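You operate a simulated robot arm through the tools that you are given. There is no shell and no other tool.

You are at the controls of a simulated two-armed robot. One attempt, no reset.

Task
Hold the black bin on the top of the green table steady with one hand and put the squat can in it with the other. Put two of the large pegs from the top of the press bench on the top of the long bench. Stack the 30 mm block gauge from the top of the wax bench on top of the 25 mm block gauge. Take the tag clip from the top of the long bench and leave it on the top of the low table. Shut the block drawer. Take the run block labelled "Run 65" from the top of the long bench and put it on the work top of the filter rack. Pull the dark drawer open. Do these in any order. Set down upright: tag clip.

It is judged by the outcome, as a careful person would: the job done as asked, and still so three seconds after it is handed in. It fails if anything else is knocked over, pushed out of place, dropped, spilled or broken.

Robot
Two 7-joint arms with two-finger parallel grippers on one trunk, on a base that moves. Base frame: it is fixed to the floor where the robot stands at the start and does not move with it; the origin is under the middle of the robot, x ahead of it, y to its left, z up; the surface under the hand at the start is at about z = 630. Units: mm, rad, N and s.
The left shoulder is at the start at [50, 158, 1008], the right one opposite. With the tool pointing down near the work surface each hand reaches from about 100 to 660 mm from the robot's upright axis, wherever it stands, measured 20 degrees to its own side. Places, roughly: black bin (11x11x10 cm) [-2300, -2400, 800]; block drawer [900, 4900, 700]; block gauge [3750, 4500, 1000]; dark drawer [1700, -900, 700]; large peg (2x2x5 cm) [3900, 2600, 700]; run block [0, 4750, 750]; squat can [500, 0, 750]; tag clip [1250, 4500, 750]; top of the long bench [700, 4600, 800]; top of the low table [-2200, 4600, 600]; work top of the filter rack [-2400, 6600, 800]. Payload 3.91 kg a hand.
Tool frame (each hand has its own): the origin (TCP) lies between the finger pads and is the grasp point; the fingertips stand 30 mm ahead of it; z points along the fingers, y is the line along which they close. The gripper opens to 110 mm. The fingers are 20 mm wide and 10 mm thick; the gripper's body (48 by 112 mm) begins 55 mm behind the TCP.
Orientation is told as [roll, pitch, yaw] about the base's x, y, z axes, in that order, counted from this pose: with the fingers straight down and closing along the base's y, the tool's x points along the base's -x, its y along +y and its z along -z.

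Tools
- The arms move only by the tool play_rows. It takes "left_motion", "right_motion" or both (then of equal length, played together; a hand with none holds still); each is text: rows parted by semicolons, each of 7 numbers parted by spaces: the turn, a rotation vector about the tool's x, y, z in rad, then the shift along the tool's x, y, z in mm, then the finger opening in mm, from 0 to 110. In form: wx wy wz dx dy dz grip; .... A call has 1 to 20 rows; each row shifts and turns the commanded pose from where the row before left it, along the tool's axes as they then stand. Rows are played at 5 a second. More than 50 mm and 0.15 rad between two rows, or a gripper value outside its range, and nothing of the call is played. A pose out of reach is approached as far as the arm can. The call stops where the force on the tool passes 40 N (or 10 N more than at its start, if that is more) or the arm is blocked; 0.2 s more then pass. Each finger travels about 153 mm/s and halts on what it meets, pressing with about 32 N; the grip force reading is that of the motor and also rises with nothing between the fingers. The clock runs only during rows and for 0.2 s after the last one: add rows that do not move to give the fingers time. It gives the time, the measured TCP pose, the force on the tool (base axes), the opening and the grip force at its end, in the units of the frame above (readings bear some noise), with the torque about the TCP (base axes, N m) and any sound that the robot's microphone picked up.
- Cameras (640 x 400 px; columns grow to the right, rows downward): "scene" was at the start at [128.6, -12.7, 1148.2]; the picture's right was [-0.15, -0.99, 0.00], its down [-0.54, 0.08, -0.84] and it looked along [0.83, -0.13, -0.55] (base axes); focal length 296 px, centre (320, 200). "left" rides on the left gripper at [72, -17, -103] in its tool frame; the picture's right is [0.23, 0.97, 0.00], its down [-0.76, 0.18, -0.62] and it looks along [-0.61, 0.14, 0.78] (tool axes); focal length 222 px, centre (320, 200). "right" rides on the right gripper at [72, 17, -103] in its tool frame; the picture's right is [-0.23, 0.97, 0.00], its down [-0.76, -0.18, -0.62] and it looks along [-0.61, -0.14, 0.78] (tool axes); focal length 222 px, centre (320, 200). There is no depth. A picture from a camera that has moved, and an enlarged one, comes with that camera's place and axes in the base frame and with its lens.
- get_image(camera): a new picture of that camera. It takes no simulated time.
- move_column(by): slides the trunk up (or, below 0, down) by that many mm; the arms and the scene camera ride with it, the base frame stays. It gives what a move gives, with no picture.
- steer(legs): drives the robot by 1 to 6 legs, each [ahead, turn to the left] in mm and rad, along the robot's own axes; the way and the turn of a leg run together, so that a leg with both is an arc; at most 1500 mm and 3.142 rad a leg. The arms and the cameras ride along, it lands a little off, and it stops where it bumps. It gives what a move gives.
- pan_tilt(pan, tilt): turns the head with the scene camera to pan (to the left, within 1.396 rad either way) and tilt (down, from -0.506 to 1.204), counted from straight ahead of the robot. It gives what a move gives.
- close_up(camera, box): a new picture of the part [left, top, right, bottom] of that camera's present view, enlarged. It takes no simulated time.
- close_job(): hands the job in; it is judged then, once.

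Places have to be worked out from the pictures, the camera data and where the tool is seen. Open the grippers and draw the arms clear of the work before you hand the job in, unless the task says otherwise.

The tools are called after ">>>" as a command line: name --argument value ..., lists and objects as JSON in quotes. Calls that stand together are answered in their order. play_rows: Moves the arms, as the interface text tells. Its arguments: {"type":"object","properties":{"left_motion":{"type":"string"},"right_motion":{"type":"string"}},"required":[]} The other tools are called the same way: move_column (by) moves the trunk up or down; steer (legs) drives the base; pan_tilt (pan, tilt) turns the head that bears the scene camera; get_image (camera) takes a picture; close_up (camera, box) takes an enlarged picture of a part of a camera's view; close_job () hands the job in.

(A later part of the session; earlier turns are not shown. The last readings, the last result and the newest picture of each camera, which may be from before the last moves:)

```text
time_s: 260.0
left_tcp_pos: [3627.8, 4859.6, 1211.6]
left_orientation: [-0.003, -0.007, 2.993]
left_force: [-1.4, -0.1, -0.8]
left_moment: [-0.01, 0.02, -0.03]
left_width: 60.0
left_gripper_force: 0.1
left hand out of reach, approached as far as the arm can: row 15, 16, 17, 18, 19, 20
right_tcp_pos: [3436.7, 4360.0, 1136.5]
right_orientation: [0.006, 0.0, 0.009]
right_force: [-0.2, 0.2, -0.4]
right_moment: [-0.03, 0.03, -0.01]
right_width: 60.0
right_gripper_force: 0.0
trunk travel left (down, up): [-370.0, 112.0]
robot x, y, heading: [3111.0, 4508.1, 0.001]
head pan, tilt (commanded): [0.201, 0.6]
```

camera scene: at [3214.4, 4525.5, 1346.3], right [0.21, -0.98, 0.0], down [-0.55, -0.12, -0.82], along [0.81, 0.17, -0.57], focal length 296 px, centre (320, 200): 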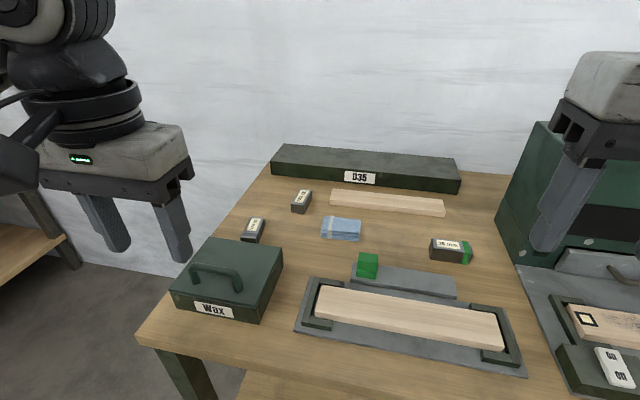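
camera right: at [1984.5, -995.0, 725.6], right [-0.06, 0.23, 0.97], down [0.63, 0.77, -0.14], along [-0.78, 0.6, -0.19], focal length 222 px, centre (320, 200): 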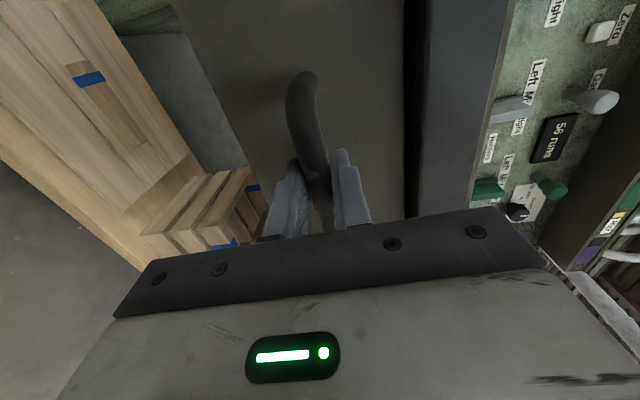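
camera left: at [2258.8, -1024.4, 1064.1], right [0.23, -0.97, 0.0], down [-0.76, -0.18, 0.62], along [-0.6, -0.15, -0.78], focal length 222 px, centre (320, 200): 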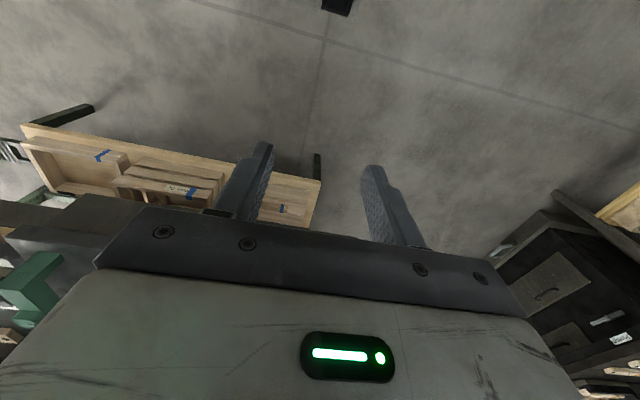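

It is reachable with the arm farther out (the hand drifted to [3628, 4860, 1212]). I now finish the turn and tilt forward about 43°.

>>> play_rows --left_motion "0 0 -0.148 0 0 0 60;0 0.15 0 0 0 0 60;0 0.15 0 0 0 0 60;0 0.15 0 0 0 0 60;0 0.15 0 0 0 0 60;0 0.15 0 0 0 0 60;0 0 0 0 0 0 60"

>>> get_image --camera "scene"

>>> get_image --camera "left"

```text
time_s: 261.6
left_tcp_pos: [3723.4, 4933.6, 1272.7]
left_orientation: [-0.006, 0.745, 3.133]
left_force: [0.2, 0.5, -0.4]
left_moment: [-0.01, -0.03, -0.01]
left_width: 60.2
left_gripper_force: 0.0
left hand out of reach, approached as far as the arm can: row 1, 2, 3, 4, 5, 6
right_tcp_pos: [3437.2, 4359.7, 1136.3]
right_orientation: [0.008, -0.001, 0.009]
right_force: [-0.4, -0.1, 1.0]
right_moment: [0.0, -0.02, 0.02]
right_width: 60.0
right_gripper_force: 0.2
trunk travel left (down, up): [-370.0, 112.0]
robot x, y, heading: [3113.0, 4508.7, 0.014]
head pan, tilt (commanded): [0.201, 0.6]
```

```text
taken
camera scene: at [3239.2, 4525.5, 1266.4], right [0.21, -0.98, 0.0], down [-0.55, -0.12, -0.83], along [0.81, 0.17, -0.56], focal length 296 px, centre (320, 200)
```

scene: 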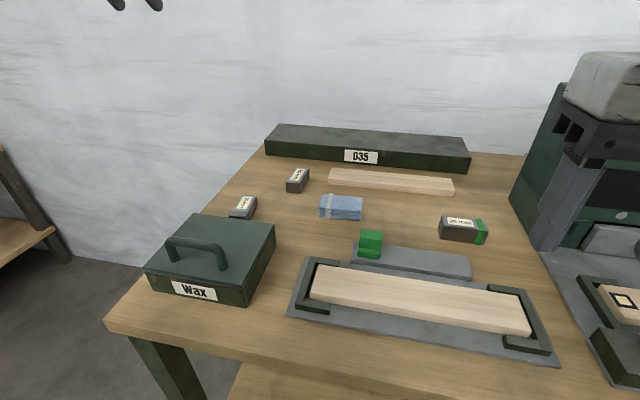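

```text
taken
camera left: at [3708.1, 4951.9, 1398.5], right [0.16, -0.98, 0.15], down [-0.98, -0.17, -0.06], along [0.08, -0.14, -0.99], focal length 222 px, centre (320, 200)
```

left: 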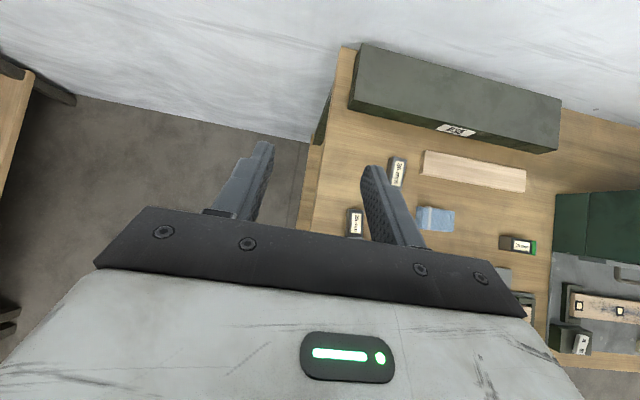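

This gives a nearly top-down view of the gauges. I enlarge it to measure them precisely.

>>> close_up --camera "left" --box '[300, 130, 480, 250]'

```text
3.33 times, centred on (390, 190) of left
camera zoom: at [3708.1, 4951.9, 1398.5], right [0.16, -0.98, 0.15], down [-0.98, -0.17, -0.06], along [0.08, -0.14, -0.99], focal length 740 px, centre (87, 233)
```

zoom: 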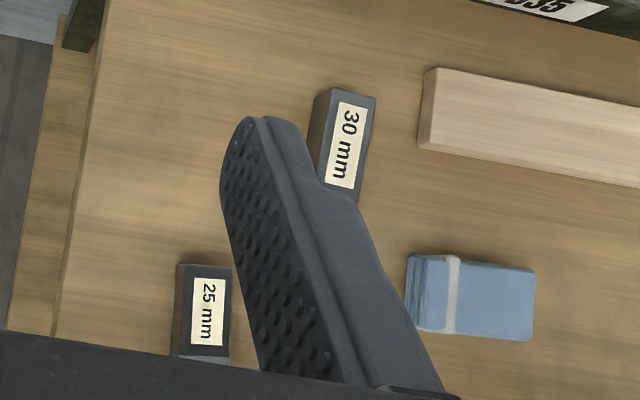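

Top-down and scene views now agree: bench top z about 880; the 30 mm block is centred at about [3842, 4708], top z 910, and the 25 mm block at about [3706, 4791], turned about +0.09. Since the base is shorter than wide, I can stand closer when square to the bench, so I undo the half turn and will use a mild tilt instead.

>>> play_rows --left_motion "0 -0.149 0 0 0 0 60;0 -0.149 0 0 0 0 60;0 -0.149 0 0 0 0 60;0 -0.149 0 0 0 0 60;0 -0.149 0 0 0 0 60;0 0 0.149 0 0 0 60;0 0 0.149 0 0 0 60;0 0 0.149 0 0 0 60;0 0 0.149 0 0 0 60;0 0 0.149 0 0 0 60;0 0 0.149 0 0 0 60;0 0 0.149 0 0 0 60;0 0 0.149 0 0 0 60;0 0 0.149 0 0 0 60;0 0 0.149 0 0 0 60;0 0 0.149 0 0 0 60;0 0 0.149 0 0 0 60;0 0 0.149 0 0 0 60;0 0 0.149 0 0 0 60;0 0 0.149 0 0 0 60"

>>> play_rows --left_motion "0 0 0.149 0 0 0 60;0 0 0.149 0 0 0 60;0 0 0.149 0 0 0 60;0 0 0.149 0 0 0 60;0 0 0.149 0 0 0 60;0 0 0.149 0 0 0 60;0 0 0 0 0 0 60"

>>> get_image --camera "scene"

```text
time_s: 265.8
left_tcp_pos: [3646.3, 4885.8, 1220.2]
left_orientation: [0.003, -0.004, 0.902]
left_force: [0.2, -1.2, -0.2]
left_moment: [0.01, 0.03, 0.01]
left_width: 59.9
left_gripper_force: 0.0
left hand out of reach, approached as far as the arm can: row 2, 3, 4, 5
right_tcp_pos: [3437.5, 4360.5, 1138.4]
right_orientation: [0.004, -0.002, 0.008]
right_force: [-0.2, -0.1, -0.8]
right_moment: [0.0, -0.03, -0.02]
right_width: 59.9
right_gripper_force: 0.1
trunk travel left (down, up): [-370.0, 112.0]
robot x, y, heading: [3111.1, 4508.7, 0.007]
head pan, tilt (commanded): [0.201, 0.6]
```

```text
time_s: 267.4
left_tcp_pos: [3646.8, 4885.3, 1217.9]
left_orientation: [0.002, 0.0, 0.009]
left_force: [0.0, 0.1, -0.7]
left_moment: [0.0, 0.02, 0.02]
left_width: 59.9
left_gripper_force: 0.0
right_tcp_pos: [3437.1, 4360.5, 1137.9]
right_orientation: [0.006, -0.002, 0.009]
right_force: [0.2, -0.3, 0.4]
right_moment: [0.02, -0.01, -0.01]
right_width: 60.1
right_gripper_force: 0.0
trunk travel left (down, up): [-370.0, 112.0]
robot x, y, heading: [3113.6, 4509.0, 0.007]
head pan, tilt (commanded): [0.201, 0.6]
```

```text
taken
camera scene: at [3239.1, 4525.7, 1266.4], right [0.21, -0.98, 0.0], down [-0.55, -0.12, -0.83], along [0.81, 0.17, -0.56], focal length 296 px, centre (320, 200)
```

scene: 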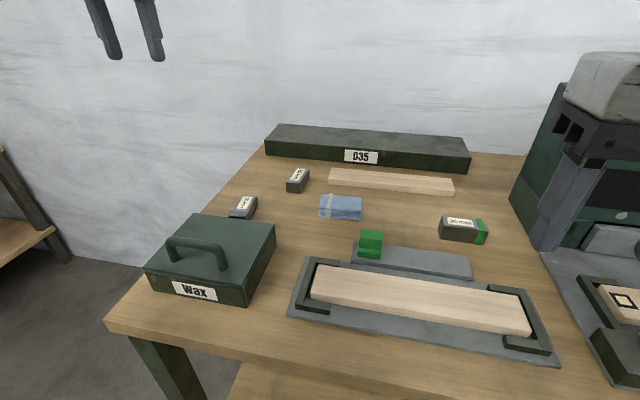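

The left hand is pointing straight down again, high above everything. I creep 70 mm forward.

>>> steer --legs '[[70, 0]]'

```text
time_s: 268.3
left_tcp_pos: [3662.7, 4885.1, 1219.3]
left_orientation: [0.005, 0.002, 0.011]
left_force: [0.8, -0.5, 0.0]
left_moment: [-0.02, -0.01, 0.02]
left_width: 60.1
left_gripper_force: 0.1
right_tcp_pos: [3454.6, 4361.1, 1137.1]
right_orientation: [0.006, 0.0, 0.008]
right_force: [0.1, 0.2, -0.4]
right_moment: [0.02, -0.01, -0.01]
right_width: 59.9
right_gripper_force: 0.1
trunk travel left (down, up): [-370.0, 112.0]
robot x, y, heading: [3129.8, 4507.3, 0.016]
head pan, tilt (commanded): [0.201, 0.6]
stopped in leg 1: the robot was blocked; the commanded pose is now the measured one
```

The front of the base stops about 316 mm from the edge. So I will pick the 30 mm block with the left hand tilted 32° forward, set it down nearer, then regrasp it upright for the stacking. I go to a point 100 mm short of the grasp and look.

>>> play_rows --left_motion "0 -0.14 0 0 0 0 70;0 -0.14 0 0 0 0 70;0 -0.14 0 0 0 0 70;0 -0.14 0 0 0 0 70;0 0 0 2.5 -25.3 34.9 70;0 0 0 2.5 -25.3 34.9 70;0 0 0 2.5 -25.3 34.9 70;0 0 0 2.5 -25.3 34.9 70;0 0 0 2.5 -25.3 34.9 70;0 0 0 2.5 -25.3 34.9 70;0 0 0 2.5 -25.3 34.9 70;0 0 0 0 0 0 70"

>>> get_image --camera "left"

>>> get_image --camera "scene"

```text
time_s: 270.9
left_tcp_pos: [3784.4, 4709.1, 1002.6]
left_orientation: [0.004, -0.557, 0.007]
left_force: [-0.3, 0.4, 0.0]
left_moment: [0.0, 0.01, -0.01]
left_width: 70.0
left_gripper_force: 0.0
right_tcp_pos: [3454.6, 4361.9, 1137.5]
right_orientation: [0.005, 0.001, 0.009]
right_force: [-0.5, 0.5, -0.2]
right_moment: [0.0, 0.03, -0.04]
right_width: 59.8
right_gripper_force: 0.1
trunk travel left (down, up): [-370.0, 112.0]
robot x, y, heading: [3130.2, 4510.1, 0.008]
head pan, tilt (commanded): [0.201, 0.6]
```

```text
taken
camera left: at [3668.0, 4692.0, 1051.2], right [-0.2, 0.97, -0.12], down [0.32, 0.18, 0.93], along [0.93, 0.15, -0.34], focal length 222 px, centre (320, 200)
```

left: 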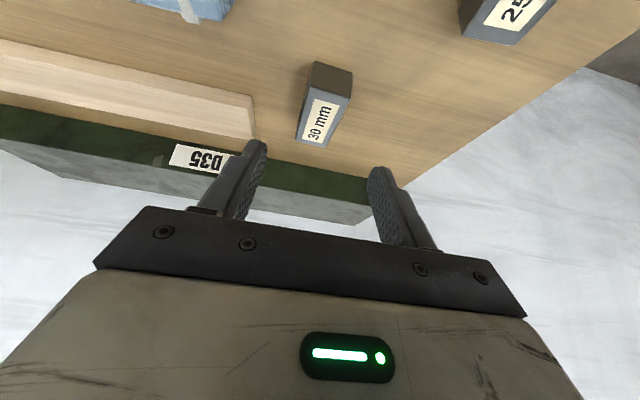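

```text
taken
camera scene: at [3256.8, 4526.0, 1266.4], right [0.21, -0.98, 0.0], down [-0.55, -0.12, -0.83], along [0.81, 0.17, -0.56], focal length 296 px, centre (320, 200)
```

scene: 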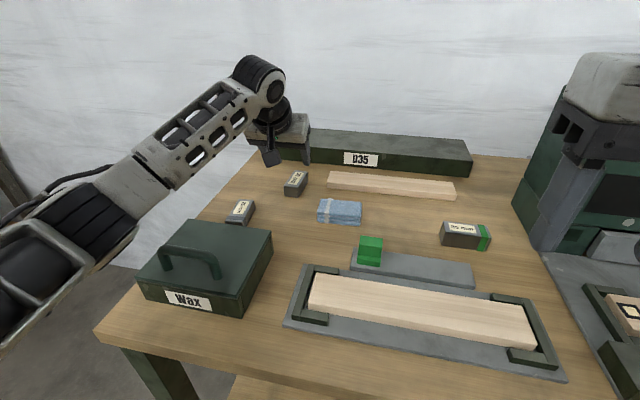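

The tilted pose is reachable and the 30 mm block lies straight ahead of the hand. I enlarge the view for an exact fix.

>>> close_up --camera "left" --box '[270, 40, 390, 160]'

>>> close_up --camera "scene" --box '[200, 100, 380, 240]'

```text
3.33 times, centred on (330, 100) of left
camera zoom: at [3668.0, 4692.0, 1051.2], right [-0.2, 0.97, -0.12], down [0.32, 0.18, 0.93], along [0.93, 0.15, -0.34], focal length 740 px, centre (287, 533)
```

zoom: 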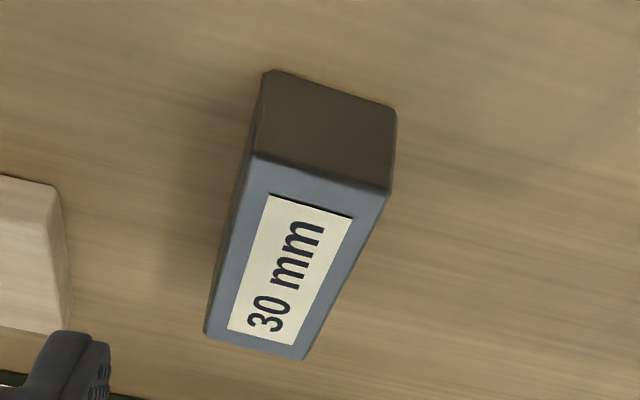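

```text
2.86 times, centred on (290, 170) of scene
camera zoom: at [3256.8, 4526.0, 1266.4], right [0.21, -0.98, 0.0], down [-0.55, -0.12, -0.83], along [0.81, 0.17, -0.56], focal length 846 px, centre (406, 286)
```

zoom: 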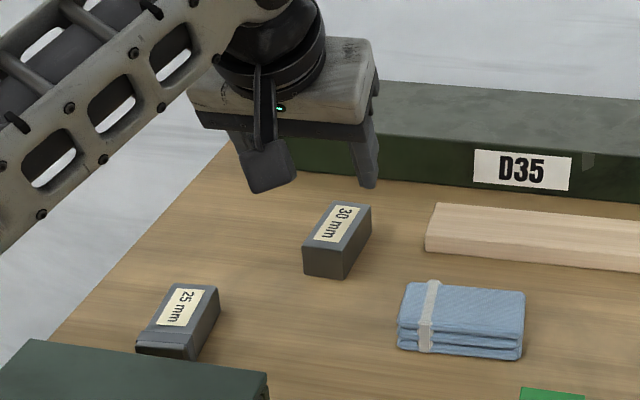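

Estimates of the bench height still differ (862–880), so I advance 45 mm along the finger axis for a second close view to triangulate.

>>> play_rows --left_motion "0 0 0 0 0 25 70;0 0 0 0 0 20 70;0 0 0 0 0 0 70"

>>> close_up --camera "left" --box '[250, 0, 400, 150]'

```text
time_s: 271.7
left_tcp_pos: [3806.9, 4708.8, 961.6]
left_orientation: [0.005, -0.558, 0.006]
left_force: [0.4, -0.4, 0.2]
left_moment: [-0.03, -0.01, -0.01]
left_width: 69.9
left_gripper_force: 0.0
right_tcp_pos: [3455.5, 4359.8, 1137.4]
right_orientation: [0.005, -0.001, 0.007]
right_force: [-0.7, -0.2, -0.4]
right_moment: [0.0, 0.01, 0.01]
right_width: 59.7
right_gripper_force: 0.1
trunk travel left (down, up): [-370.0, 112.0]
robot x, y, heading: [3130.7, 4507.7, 0.008]
head pan, tilt (commanded): [0.201, 0.6]
```

```text
2.67 times, centred on (325, 75) of left
camera zoom: at [3690.4, 4691.1, 1011.3], right [-0.2, 0.97, -0.12], down [0.32, 0.18, 0.93], along [0.93, 0.15, -0.34], focal length 592 px, centre (307, 533)
```

zoom: 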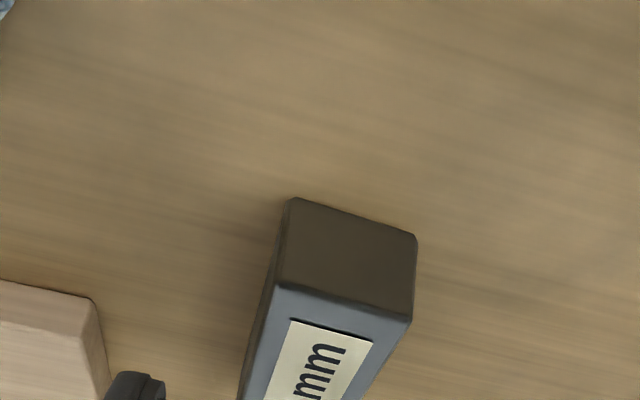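

The triangulation now gives block top z about 909 and bench about 879, block near face x 3805, centre [3844, 4708], yaw about −0.06. I align the yaw, go in and close.

>>> play_rows --left_motion "0.032 0 0.051 0 0 0 70;0 0 0 2 0 20 70;0 0 0 0 0 18 70;0 0 0 0 0 14 70;0 0 0 0 0 0 70"

>>> get_image --camera "left"

>>> close_up --camera "scene" --box '[200, 100, 380, 240]'

```text
time_s: 272.9
left_tcp_pos: [3829.3, 4706.4, 916.5]
left_orientation: [0.007, -0.556, -0.054]
left_force: [0.0, 0.0, 0.4]
left_moment: [0.02, 0.02, 0.0]
left_width: 69.9
left_gripper_force: 0.2
right_tcp_pos: [3454.5, 4360.2, 1136.6]
right_orientation: [0.005, 0.0, 0.008]
right_force: [-0.4, 0.1, -0.4]
right_moment: [-0.03, 0.0, -0.03]
right_width: 60.0
right_gripper_force: 0.1
trunk travel left (down, up): [-370.0, 112.0]
robot x, y, heading: [3128.0, 4506.4, 0.007]
head pan, tilt (commanded): [0.201, 0.6]
```

```text
taken
camera left: at [3712.8, 4697.7, 966.1], right [-0.14, 0.98, -0.12], down [0.33, 0.16, 0.93], along [0.93, 0.1, -0.34], focal length 222 px, centre (320, 200)
```

left: 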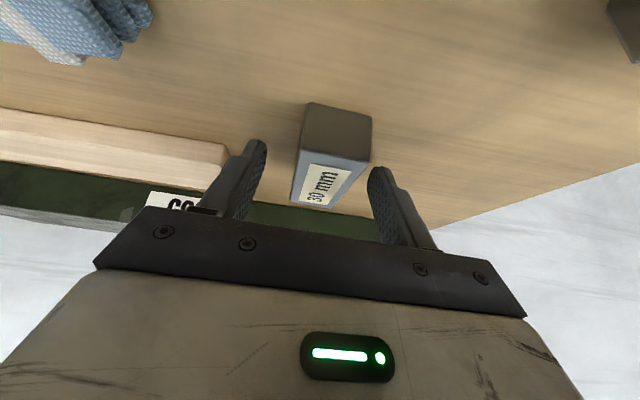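

```text
2.86 times, centred on (290, 170) of scene
camera zoom: at [3256.8, 4525.9, 1266.4], right [0.21, -0.98, 0.0], down [-0.55, -0.12, -0.83], along [0.81, 0.17, -0.56], focal length 846 px, centre (406, 286)
```

zoom: 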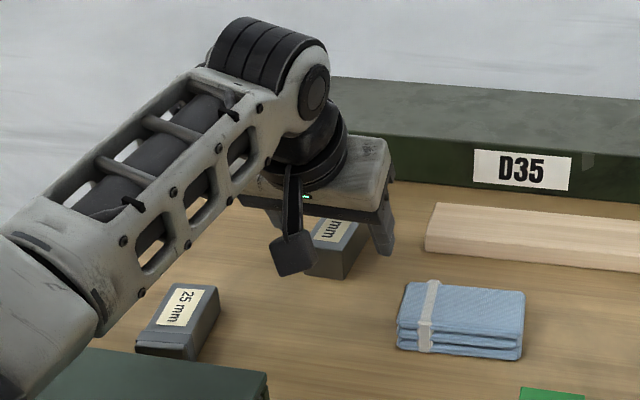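

The block sits between the fingers. I close on it.

>>> play_rows --left_motion "0 0 0 0 2.5 0 60;0 0 0 0 0 0 45;0 0 0 0 0 0 30;0 0 0 0 0 0 25;0 0 0 0 0 0 25"

>>> get_image --camera "left"

```text
time_s: 274.1
left_tcp_pos: [3830.0, 4711.5, 917.7]
left_orientation: [0.005, -0.558, -0.054]
left_force: [0.8, 1.2, 1.1]
left_moment: [-0.04, 0.06, -0.02]
left_width: 35.7
left_gripper_force: 31.4
right_tcp_pos: [3454.9, 4359.2, 1137.3]
right_orientation: [0.006, -0.001, 0.009]
right_force: [-0.6, 0.3, 0.1]
right_moment: [-0.01, -0.02, 0.03]
right_width: 60.0
right_gripper_force: 0.0
trunk travel left (down, up): [-370.0, 112.0]
robot x, y, heading: [3130.6, 4506.4, 0.007]
head pan, tilt (commanded): [0.201, 0.6]
```

```text
taken
camera left: at [3713.6, 4701.2, 967.0], right [-0.14, 0.98, -0.12], down [0.33, 0.16, 0.93], along [0.93, 0.1, -0.34], focal length 222 px, centre (320, 200)
```

left: 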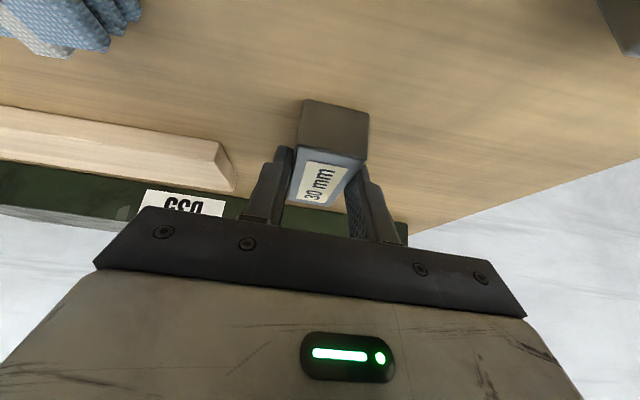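

Gripped at 35.7 mm. I lift it straight up 60 mm and check that it is held level.

>>> play_rows --left_motion "0 0 0 -5.3 0 -8.5 25;0 0 0 -10.6 0 -17 25;0 0 0 -15.9 0 -25.5 25;0 0 0 0 0 0 25"

>>> get_image --camera "left"

>>> close_up --camera "scene" --box '[200, 100, 380, 240]'

```text
time_s: 275.1
left_tcp_pos: [3828.6, 4711.9, 977.3]
left_orientation: [0.006, -0.558, -0.053]
left_force: [0.1, 0.4, -2.2]
left_moment: [0.02, 0.05, 0.02]
left_width: 35.9
left_gripper_force: 31.8
right_tcp_pos: [3454.7, 4359.4, 1136.5]
right_orientation: [0.006, 0.002, 0.01]
right_force: [0.4, -0.3, 0.2]
right_moment: [0.0, 0.01, -0.01]
right_width: 60.0
right_gripper_force: 0.0
trunk travel left (down, up): [-370.0, 112.0]
robot x, y, heading: [3128.0, 4506.1, 0.004]
head pan, tilt (commanded): [0.201, 0.6]
```

```text
taken
camera left: at [3711.5, 4702.2, 1026.2], right [-0.14, 0.98, -0.12], down [0.33, 0.16, 0.93], along [0.93, 0.1, -0.34], focal length 222 px, centre (320, 200)
```

left: 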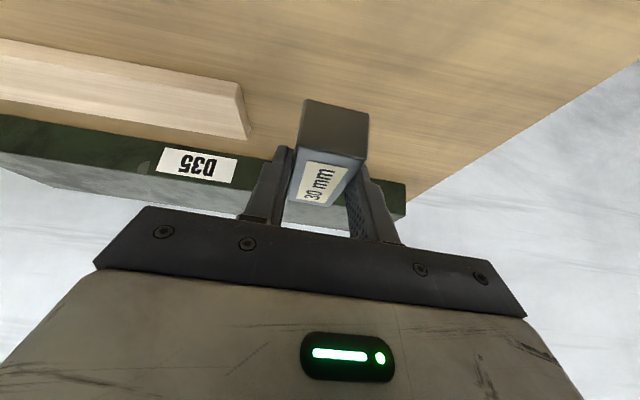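

```text
2.86 times, centred on (290, 170) of scene
camera zoom: at [3257.1, 4526.0, 1266.3], right [0.21, -0.98, 0.0], down [-0.55, -0.12, -0.82], along [0.81, 0.17, -0.57], focal length 846 px, centre (406, 286)
```

zoom: 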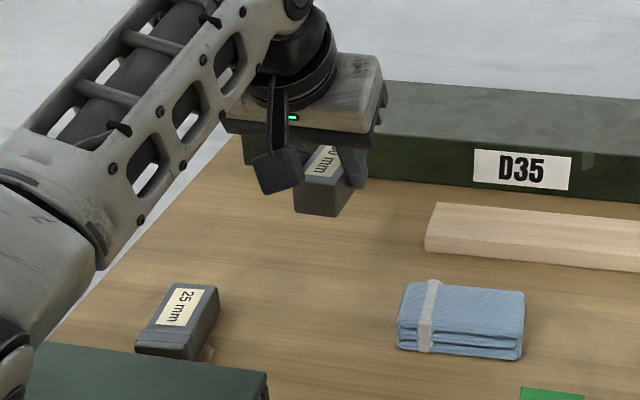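

The block is held level. I bring it back about 108 mm toward the free area near [3735, 4712] and lower it there.

>>> play_rows --left_motion "0 0 0 30.5 -1.9 -19 25;0 0 0 30.5 -1.9 -19 25;0 0 0 30.5 -1.9 -19 25;0 0 0 10.6 0 17 25;0 0 0 10.6 0 17 25;0 0 0 6.4 0 10.2 25;0 0 0 2.1 0 3.4 25;0 0 0 0 0 0 25"

>>> get_image --camera "left"

>>> close_up --camera "scene" --box '[200, 120, 380, 260]'

```text
time_s: 277.1
left_tcp_pos: [3719.5, 4711.5, 953.6]
left_orientation: [0.01, -0.625, -0.057]
left_force: [0.1, -0.3, -2.1]
left_moment: [0.01, 0.03, 0.04]
left_width: 35.7
left_gripper_force: 31.9
right_tcp_pos: [3442.9, 4356.4, 1137.7]
right_orientation: [0.011, -0.013, 0.007]
right_force: [0.0, -0.1, 0.1]
right_moment: [0.01, -0.01, 0.01]
right_width: 60.0
right_gripper_force: 0.1
trunk travel left (down, up): [-370.0, 112.0]
robot x, y, heading: [3129.4, 4504.5, 0.012]
head pan, tilt (commanded): [0.201, 0.6]
stopped in row 8 (left hand): the arm was blocked; the commanded pose is now the measured one
```

```text
taken
camera left: at [3599.7, 4701.0, 995.6], right [-0.14, 0.98, -0.12], down [0.26, 0.16, 0.95], along [0.96, 0.1, -0.28], focal length 222 px, centre (320, 200)
```

left: 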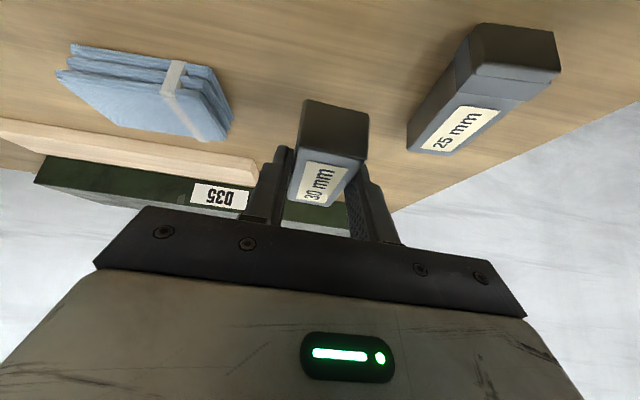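

```text
2.86 times, centred on (290, 190) of scene
camera zoom: at [3243.3, 4520.7, 1266.3], right [0.21, -0.98, 0.0], down [-0.54, -0.11, -0.83], along [0.81, 0.18, -0.55], focal length 846 px, centre (406, 229)
```

zoom: 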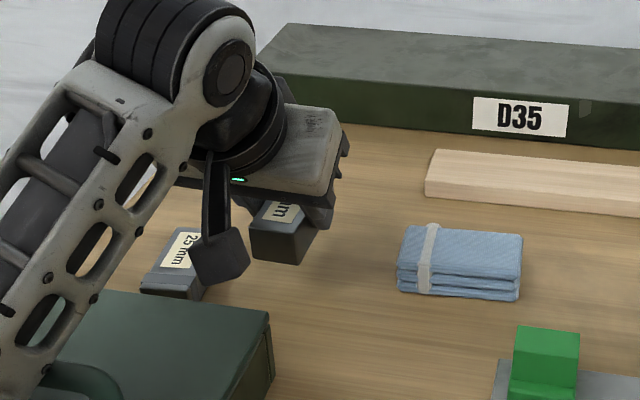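

The left arm was blocked — the forearm is over the Wax box and seems to press on it. I raise straight up at once to relieve it.

>>> play_rows --left_motion "0 0 0 -11.7 0 -16.2 25;0 0 0 -23.4 0 -32.4 25;0 0 0 -23.4 0 -32.4 25;0 0 0 0 0 0 25"

>>> get_image --camera "scene"

>>> get_image --camera "left"

```text
time_s: 278.1
left_tcp_pos: [3735.0, 4713.5, 1039.6]
left_orientation: [0.005, -0.593, -0.053]
left_force: [-0.3, -0.4, -1.8]
left_moment: [0.02, 0.05, 0.02]
left_width: 35.8
left_gripper_force: 32.3
right_tcp_pos: [3455.8, 4360.7, 1136.4]
right_orientation: [0.005, 0.001, 0.008]
right_force: [0.8, -0.1, -0.4]
right_moment: [0.02, 0.06, 0.0]
right_width: 60.0
right_gripper_force: 0.0
trunk travel left (down, up): [-370.0, 112.0]
robot x, y, heading: [3129.3, 4504.7, 0.012]
head pan, tilt (commanded): [0.201, 0.6]
```

```text
taken
camera scene: at [3257.1, 4526.3, 1265.8], right [0.21, -0.98, 0.0], down [-0.55, -0.12, -0.82], along [0.81, 0.17, -0.57], focal length 296 px, centre (320, 200)
```

scene: 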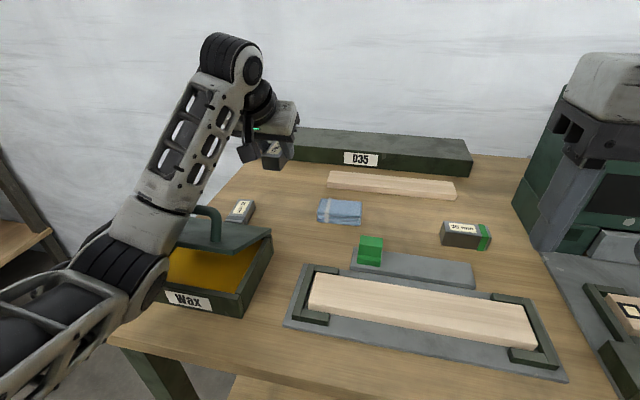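

```text
taken
camera left: at [3615.9, 4702.6, 1084.1], right [-0.14, 0.98, -0.12], down [0.29, 0.16, 0.94], along [0.95, 0.1, -0.31], focal length 222 px, centre (320, 200)
```

left: 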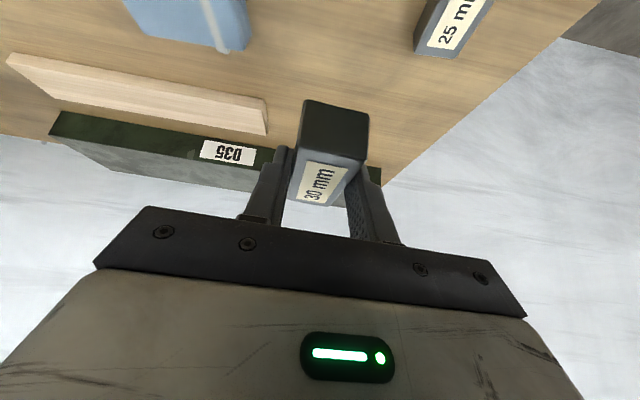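

The box's lid has been lifted, so the forearm seems caught at the lid or its handle. I look closely before moving further.

>>> close_up --camera "scene" --box '[60, 160, 300, 330]'

>>> pan_tilt --pan 0.5 --tilt 0.85

>>> get_image --camera "scene"

>>> get_image --camera "right"

```text
2.35 times, centred on (180, 245) of scene
camera zoom: at [3257.1, 4526.3, 1265.8], right [0.21, -0.98, 0.0], down [-0.55, -0.12, -0.82], along [0.81, 0.17, -0.57], focal length 697 px, centre (649, 94)
```

zoom: 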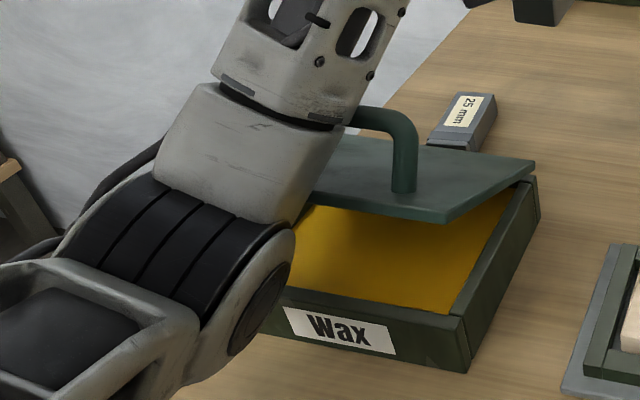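

```text
time_s: 278.9
left_tcp_pos: [3734.6, 4713.9, 1039.9]
left_orientation: [0.007, -0.597, -0.049]
left_force: [1.0, -0.3, -2.6]
left_moment: [0.02, 0.0, 0.03]
left_width: 35.6
left_gripper_force: 31.2
right_tcp_pos: [3455.0, 4361.2, 1137.0]
right_orientation: [0.005, 0.0, 0.009]
right_force: [0.5, -0.8, -0.3]
right_moment: [-0.03, 0.01, 0.0]
right_width: 59.9
right_gripper_force: 0.1
trunk travel left (down, up): [-370.0, 112.0]
robot x, y, heading: [3131.6, 4509.4, 0.008]
head pan, tilt (commanded): [0.499, 0.85]
```

```text
taken
camera scene: at [3238.9, 4545.7, 1245.5], right [0.49, -0.87, 0.0], down [-0.66, -0.37, -0.66], along [0.58, 0.32, -0.75], focal length 296 px, centre (320, 200)
```

scene: 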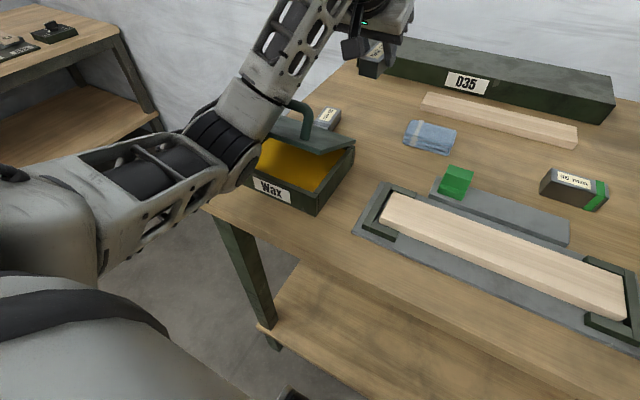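

```text
taken
camera right: at [3383.4, 4377.4, 1240.9], right [0.22, 0.98, 0.01], down [0.76, -0.17, 0.62], along [0.61, -0.13, -0.78], focal length 222 px, centre (320, 200)
```

right: 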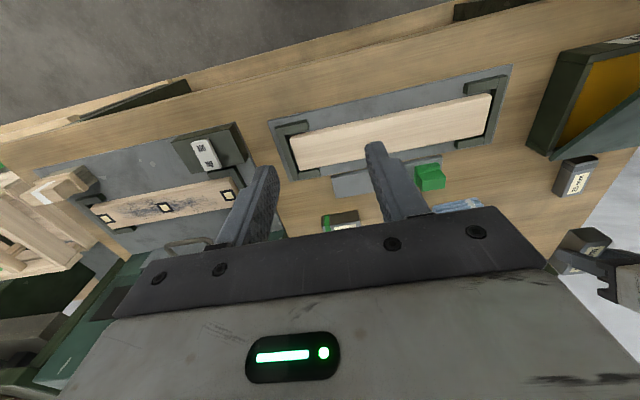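

The box's hinged lid has been flipped up by the elbow's edge while the box itself stayed put within a few millimetres. Backing the base straight away from the bench should let the lid settle shut, so I back off 60 mm and look.

>>> steer --legs '[[-60, 0]]'

>>> get_image --camera "scene"

>>> close_up --camera "scene" --box '[180, 80, 400, 230]'

```text
time_s: 279.9
left_tcp_pos: [3674.4, 4713.2, 1040.1]
left_orientation: [0.004, -0.596, -0.05]
left_force: [-0.1, 0.7, -2.2]
left_moment: [-0.01, 0.02, 0.01]
left_width: 35.7
left_gripper_force: 31.8
right_tcp_pos: [3394.9, 4359.7, 1137.2]
right_orientation: [0.005, 0.0, 0.011]
right_force: [0.1, -0.8, 0.6]
right_moment: [0.01, -0.05, -0.01]
right_width: 59.9
right_gripper_force: 0.0
trunk travel left (down, up): [-370.0, 112.0]
robot x, y, heading: [3072.6, 4504.0, 0.013]
head pan, tilt (commanded): [0.499, 0.85]
```

```text
taken
camera scene: at [3178.2, 4545.3, 1245.6], right [0.49, -0.87, 0.0], down [-0.66, -0.37, -0.66], along [0.58, 0.32, -0.75], focal length 296 px, centre (320, 200)
```

scene: 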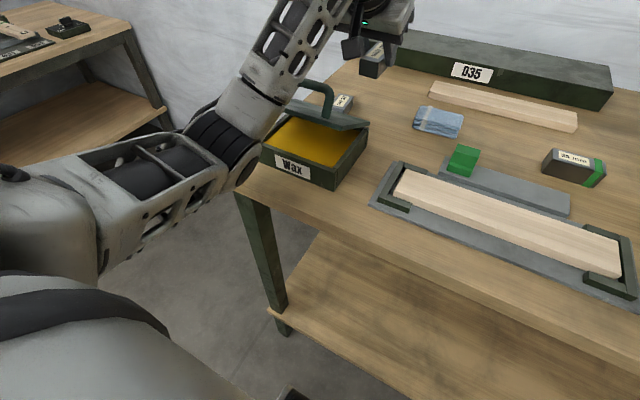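

```text
2.67 times, centred on (290, 155) of scene
camera zoom: at [3178.2, 4545.3, 1245.6], right [0.49, -0.87, 0.0], down [-0.66, -0.37, -0.66], along [0.58, 0.32, -0.75], focal length 790 px, centre (400, 320)
```

zoom: 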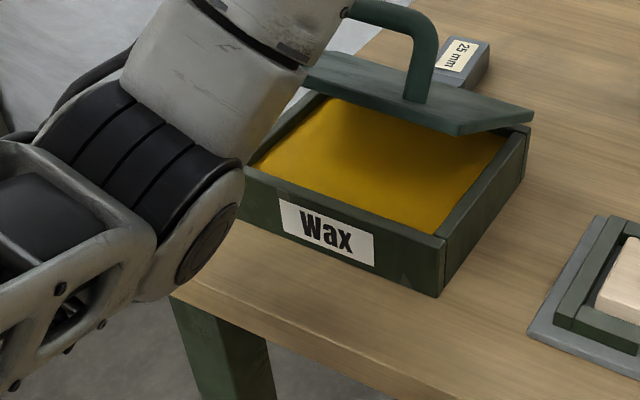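

The box body is in place and its lid stays open on its hinge at about 40°, so I will shut it again afterwards. The cause is the low elbow, so I raise the trunk 110 mm, which lifts the elbow clear of the box, and look.

>>> move_column --by 110

>>> get_image --camera "scene"

>>> close_up --camera "scene" --box '[180, 80, 400, 230]'

```text
time_s: 281.3
left_tcp_pos: [3675.5, 4714.1, 1149.0]
left_orientation: [0.006, -0.595, -0.05]
left_force: [-0.1, -0.6, -2.6]
left_moment: [0.0, 0.06, 0.02]
left_width: 36.1
left_gripper_force: 32.7
right_tcp_pos: [3395.7, 4360.2, 1245.7]
right_orientation: [0.006, 0.002, 0.01]
right_force: [0.7, -1.2, 1.3]
right_moment: [0.01, -0.01, -0.03]
right_width: 60.2
right_gripper_force: 0.0
trunk travel left (down, up): [-480.0, 2.0]
robot x, y, heading: [3069.7, 4506.2, 0.012]
head pan, tilt (commanded): [0.499, 0.85]
```

```text
taken
camera scene: at [3179.1, 4545.3, 1355.4], right [0.49, -0.87, 0.0], down [-0.66, -0.37, -0.66], along [0.58, 0.32, -0.75], focal length 296 px, centre (320, 200)
```

scene: 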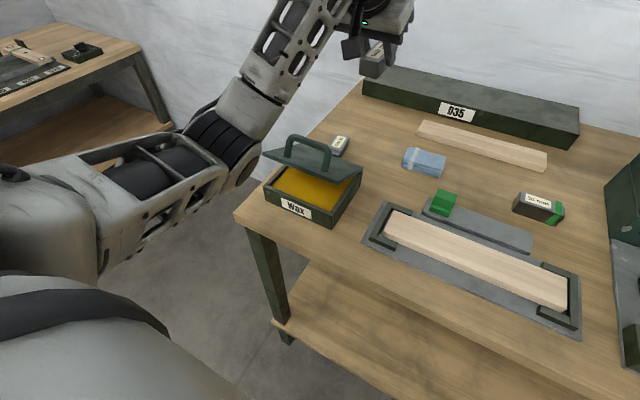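

```text
2.67 times, centred on (290, 155) of scene
camera zoom: at [3179.1, 4545.3, 1355.4], right [0.49, -0.87, 0.0], down [-0.66, -0.37, -0.66], along [0.58, 0.32, -0.75], focal length 790 px, centre (400, 320)
```

zoom: 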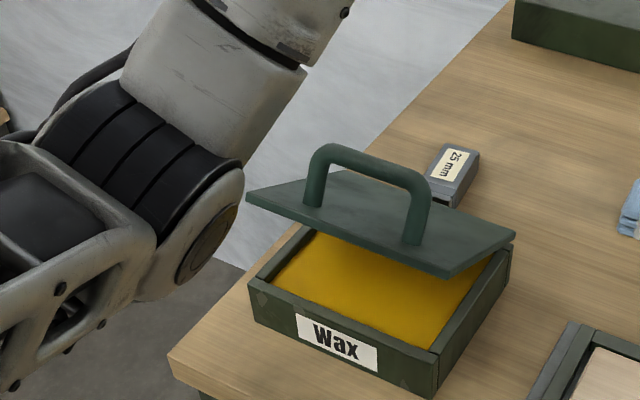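

The arm is now well clear; the lid stands about 30° open on its rear hinge. I move the base forward 45 mm, restore the exact pick tilt, and lower the block in stages with the trunk high.

>>> steer --legs '[[45, 0]]'

>>> play_rows --left_motion "0 0.037 0 0 0 0 25;0 0 0 15.9 0 25.5 25;0 0 0 21.2 0 34 25;0 0 0 21.2 0 34 25;0 0 0 0 0 0 25"

>>> get_image --camera "scene"

>>> get_image --camera "left"

```text
time_s: 282.2
left_tcp_pos: [3721.6, 4716.1, 1149.2]
left_orientation: [0.003, -0.596, -0.048]
left_force: [0.4, -0.1, -2.6]
left_moment: [-0.01, 0.02, 0.01]
left_width: 36.0
left_gripper_force: 32.1
right_tcp_pos: [3443.5, 4363.3, 1246.5]
right_orientation: [0.004, 0.002, 0.011]
right_force: [0.0, -0.4, -0.1]
right_moment: [0.01, 0.02, -0.03]
right_width: 60.2
right_gripper_force: 0.0
trunk travel left (down, up): [-480.0, 2.0]
robot x, y, heading: [3116.3, 4504.1, 0.013]
head pan, tilt (commanded): [0.499, 0.85]
```

```text
time_s: 283.4
left_tcp_pos: [3719.6, 4716.1, 1040.0]
left_orientation: [0.006, -0.56, -0.048]
left_force: [-0.5, 0.5, -1.5]
left_moment: [0.01, 0.02, 0.03]
left_width: 35.8
left_gripper_force: 32.9
right_tcp_pos: [3441.8, 4360.7, 1247.3]
right_orientation: [0.006, 0.001, 0.013]
right_force: [0.1, -0.6, -0.7]
right_moment: [0.0, 0.02, 0.02]
right_width: 59.7
right_gripper_force: 0.0
trunk travel left (down, up): [-480.0, 2.0]
robot x, y, heading: [3115.9, 4505.3, 0.01]
head pan, tilt (commanded): [0.499, 0.85]
```

```text
taken
camera scene: at [3225.0, 4545.9, 1355.5], right [0.49, -0.87, 0.0], down [-0.66, -0.37, -0.66], along [0.58, 0.32, -0.75], focal length 296 px, centre (320, 200)
```

scene: 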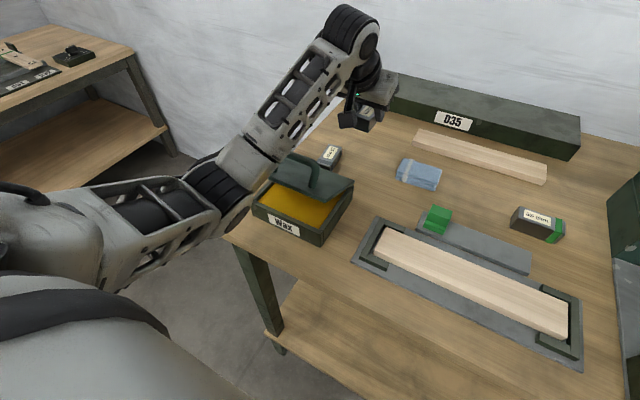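

```text
taken
camera left: at [3603.3, 4705.4, 1088.9], right [-0.15, 0.98, -0.12], down [0.32, 0.16, 0.93], along [0.94, 0.1, -0.34], focal length 222 px, centre (320, 200)
```

left: 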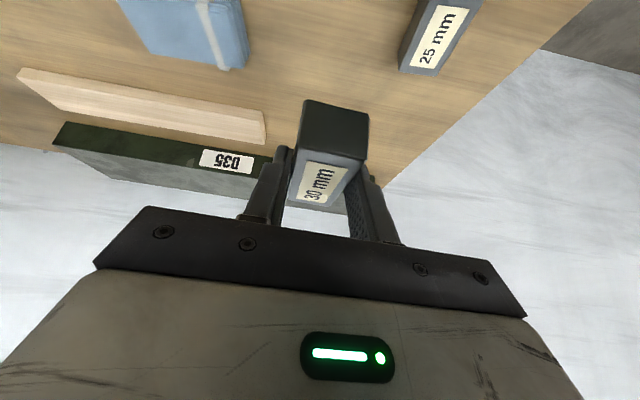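

The forearm would come too near the open lid if I lowered further, so I shut the lid first with the free right hand. I raise the block again and turn the base left in place (it seems round, so that is safe) to bring the right hand over the box.

>>> play_rows --left_motion "0 0 0 -19.4 0 -31 25;0 0 0 -19.4 0 -31 25;0 0 0 -19.4 0 -31 25;0 0 0 0 0 0 25"

>>> steer --legs '[[-30, 0], [0, 0.7]]'

>>> pan_tilt --pan -0.2 --tilt 0.8

>>> get_image --camera "scene"

>>> get_image --camera "right"

```text
time_s: 284.4
left_tcp_pos: [3718.6, 4714.4, 1151.4]
left_orientation: [0.004, -0.56, -0.047]
left_force: [0.0, 0.3, -1.8]
left_moment: [0.0, 0.05, 0.01]
left_width: 35.8
left_gripper_force: 31.6
right_tcp_pos: [3441.7, 4361.8, 1247.4]
right_orientation: [0.007, 0.002, 0.012]
right_force: [0.2, -0.7, -0.3]
right_moment: [0.02, -0.02, 0.01]
right_width: 59.7
right_gripper_force: 0.1
trunk travel left (down, up): [-480.0, 2.0]
robot x, y, heading: [3115.4, 4505.6, 0.01]
head pan, tilt (commanded): [0.499, 0.85]
```

```text
time_s: 287.2
left_tcp_pos: [3400.6, 5062.5, 1152.8]
left_orientation: [0.005, -0.561, 0.675]
left_force: [-0.9, -0.1, -2.1]
left_moment: [-0.01, 0.0, 0.0]
left_width: 35.6
left_gripper_force: 31.6
right_tcp_pos: [3427.9, 4614.7, 1247.3]
right_orientation: [0.005, -0.001, 0.735]
right_force: [-0.9, -0.8, -0.4]
right_moment: [0.01, -0.02, 0.03]
right_width: 59.9
right_gripper_force: 0.0
trunk travel left (down, up): [-480.0, 2.0]
robot x, y, heading: [3085.7, 4505.7, 0.737]
head pan, tilt (commanded): [0.499, 0.85]
```

```text
time_s: 288.2
left_tcp_pos: [3399.2, 5062.0, 1150.5]
left_orientation: [0.007, -0.559, 0.676]
left_force: [0.6, -1.0, -2.5]
left_moment: [-0.05, 0.0, -0.05]
left_width: 35.7
left_gripper_force: 31.5
right_tcp_pos: [3426.9, 4614.3, 1246.4]
right_orientation: [0.007, -0.001, 0.735]
right_force: [-0.2, -0.2, 0.0]
right_moment: [0.01, -0.02, 0.01]
right_width: 59.8
right_gripper_force: 0.0
trunk travel left (down, up): [-480.0, 2.0]
robot x, y, heading: [3089.1, 4504.9, 0.74]
head pan, tilt (commanded): [-0.201, 0.799]
```

```text
taken
camera scene: at [3186.7, 4575.1, 1359.5], right [0.51, -0.86, 0.0], down [-0.62, -0.37, -0.7], along [0.6, 0.36, -0.72], focal length 296 px, centre (320, 200)
```

scene: 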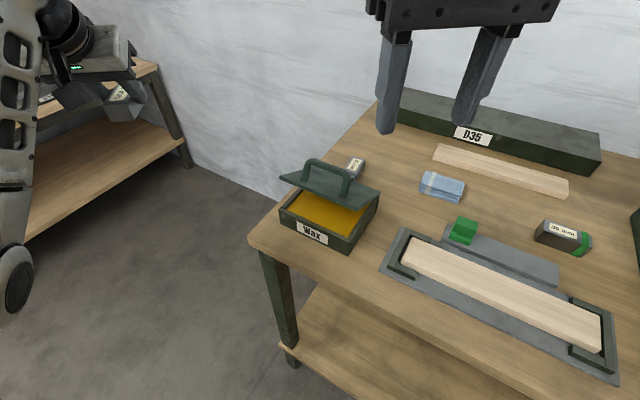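

```text
taken
camera right: at [3363.3, 4578.0, 1350.9], right [-0.48, 0.87, 0.01], down [0.69, 0.38, 0.62], along [0.54, 0.31, -0.78], focal length 222 px, centre (320, 200)
```

right: 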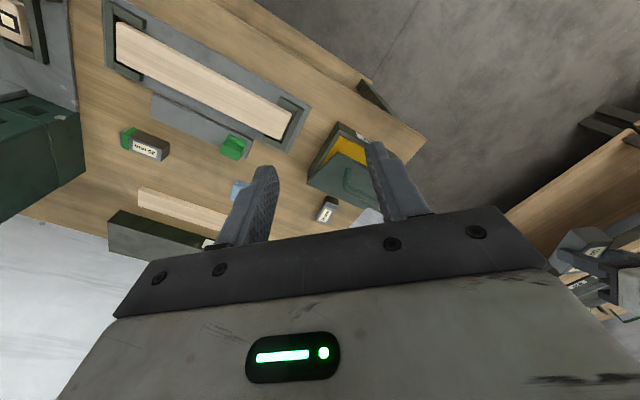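

The lid's front edge runs from about [3514, 4697] to [3506, 4849] at z about 987. I close the right fingers, go over the middle of that edge and lower to just above it.

>>> play_rows --right_motion "0 0 0 -43.9 13.9 0 30;0 0 0 -43.9 13.9 0 0;0 0 0 -43.9 13.9 0 0;0 0 0 -43.9 13.9 0 0;0 0 0 0 0 45 0;0 0 0 0 0 45 0;0 0 0 0 0 45 0;0 0 0 0 0 45 0;0 0 0 0 0 25 0;0 0 0 0 0 0 0"

>>> get_image --camera "scene"

>>> get_image --camera "right"

```text
time_s: 290.4
left_tcp_pos: [3400.9, 5060.7, 1151.7]
left_orientation: [0.004, -0.561, 0.675]
left_force: [0.0, 0.3, -1.7]
left_moment: [-0.03, 0.06, 0.01]
left_width: 35.8
left_gripper_force: 31.8
right_tcp_pos: [3518.8, 4774.1, 1043.0]
right_orientation: [0.007, 0.0, 0.733]
right_force: [0.0, 0.3, -0.1]
right_moment: [-0.04, -0.02, -0.01]
right_width: 0.1
right_gripper_force: 32.4
trunk travel left (down, up): [-480.0, 2.0]
robot x, y, heading: [3085.8, 4509.0, 0.738]
head pan, tilt (commanded): [-0.201, 0.799]
```

```text
taken
camera scene: at [3186.7, 4575.0, 1359.5], right [0.51, -0.86, 0.0], down [-0.62, -0.37, -0.7], along [0.6, 0.36, -0.72], focal length 296 px, centre (320, 200)
```

scene: 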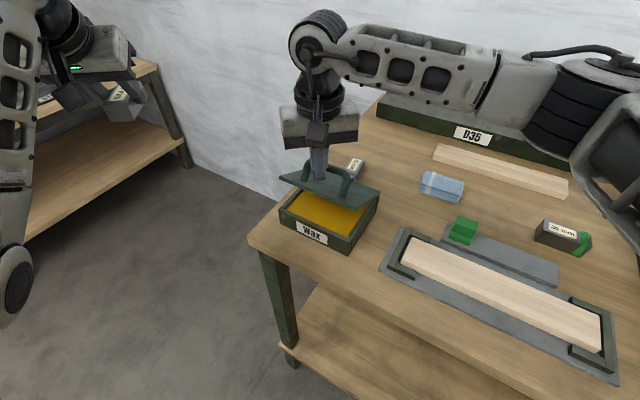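

```text
taken
camera right: at [3455.2, 4738.9, 1147.2], right [-0.48, 0.87, 0.01], down [0.69, 0.38, 0.62], along [0.54, 0.31, -0.78], focal length 222 px, centre (320, 200)
```

right: 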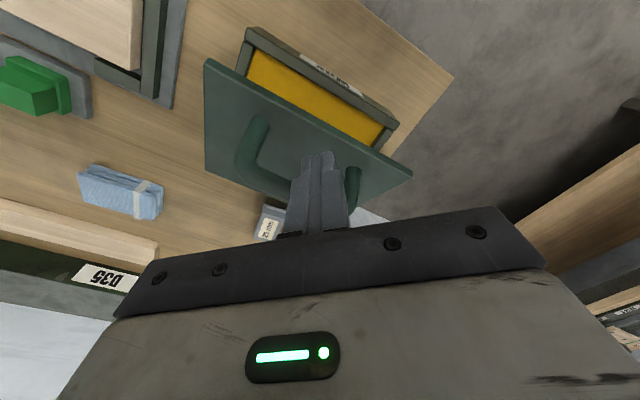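

The closed fingers are right over the lid's front edge, ahead of the handle. I press down slowly.

>>> play_rows --right_motion "0 0 0 0 0 12 0;0 0 0 0 0 12 0;0 0 0 0 0 10 0;0 0 0 0 0 10 0;0 0 0 0 0 10 0;0 0 0 0 0 8 0;0 0 0 0 0 0 0"

>>> get_image --camera "right"

>>> close_up --camera "scene" --box '[240, 120, 420, 260]'

```text
time_s: 291.2
left_tcp_pos: [3398.0, 5059.7, 1152.7]
left_orientation: [0.004, -0.562, 0.675]
left_force: [0.9, 0.6, -3.0]
left_moment: [0.0, 0.06, -0.01]
left_width: 35.8
left_gripper_force: 32.0
right_tcp_pos: [3508.7, 4774.0, 1019.4]
right_orientation: [0.021, 0.006, 0.754]
right_force: [-17.8, -9.9, 12.8]
right_moment: [-0.05, -0.22, -0.21]
right_width: 0.2
right_gripper_force: 32.0
trunk travel left (down, up): [-480.0, 2.0]
robot x, y, heading: [3089.9, 4505.0, 0.733]
head pan, tilt (commanded): [-0.201, 0.799]
stopped in row 3 (right hand): the force on the tool passed its limit at 44 N (the readings are from after the stop); the commanded pose is now the measured one
```

```text
taken
camera right: at [3446.6, 4737.0, 1123.2], right [-0.5, 0.87, 0.02], down [0.69, 0.38, 0.61], along [0.52, 0.32, -0.79], focal length 222 px, centre (320, 200)
```

right: 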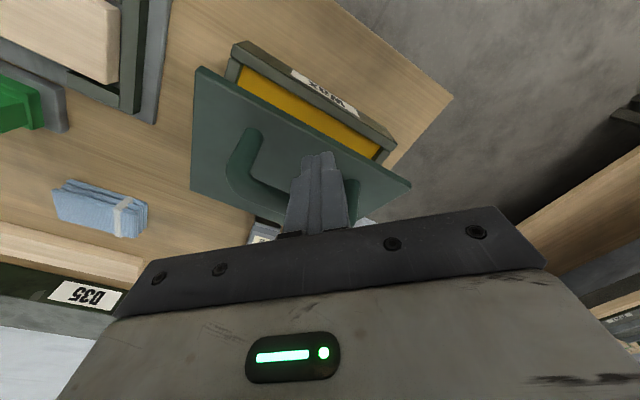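

```text
2.86 times, centred on (330, 190) of scene
camera zoom: at [3183.9, 4572.6, 1359.8], right [0.51, -0.86, 0.0], down [-0.62, -0.36, -0.7], along [0.6, 0.36, -0.72], focal length 846 px, centre (291, 229)
```

zoom: 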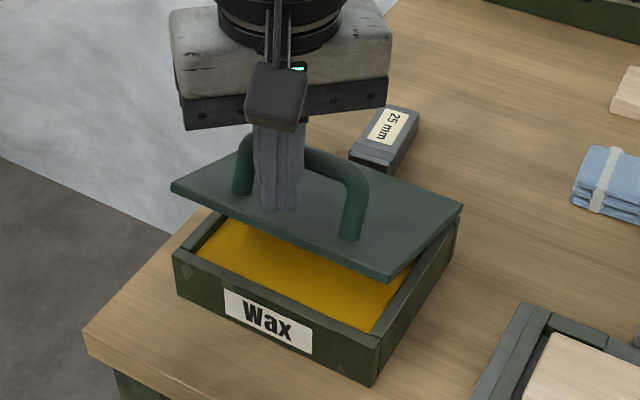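

The lid is moving down but resists quick motion. I continue with much smaller steps.

>>> play_rows --right_motion "0 0 0 0 0 3 0;0 0 0 0 0 3 0;0 0 0 0 0 3 0;0 0 0 0 0 3 0;0 0 0 0 0 3 0;0 0 0 0 0 3 0;0 0 0 0 0 3 0;0 0 0 0 0 3 0;0 0 0 0 0 3 0;0 0 0 0 0 3 0"

>>> close_up --camera "scene" --box '[240, 120, 420, 260]'

```text
time_s: 291.8
left_tcp_pos: [3397.4, 5059.2, 1152.7]
left_orientation: [0.004, -0.562, 0.676]
left_force: [0.0, -0.4, -1.6]
left_moment: [-0.02, 0.02, 0.01]
left_width: 36.0
left_gripper_force: 32.1
right_tcp_pos: [3504.8, 4775.9, 1014.5]
right_orientation: [0.028, 0.013, 0.761]
right_force: [-16.9, -8.2, 11.3]
right_moment: [-0.07, -0.16, -0.16]
right_width: 0.1
right_gripper_force: 32.2
trunk travel left (down, up): [-480.0, 2.0]
robot x, y, heading: [3085.5, 4506.6, 0.731]
head pan, tilt (commanded): [-0.201, 0.799]
stopped in row 2 (right hand): the force on the tool passed its limit at 41 N (the readings are from after the stop); the commanded pose is now the measured one
```

```text
2.86 times, centred on (330, 190) of scene
camera zoom: at [3183.6, 4573.0, 1359.6], right [0.51, -0.86, 0.0], down [-0.62, -0.37, -0.7], along [0.6, 0.36, -0.72], focal length 846 px, centre (291, 229)
```

zoom: 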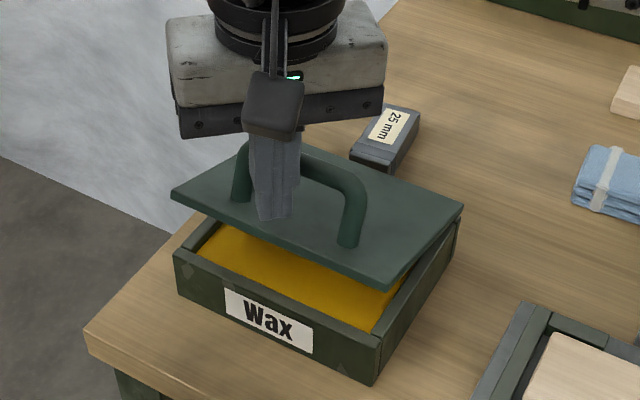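

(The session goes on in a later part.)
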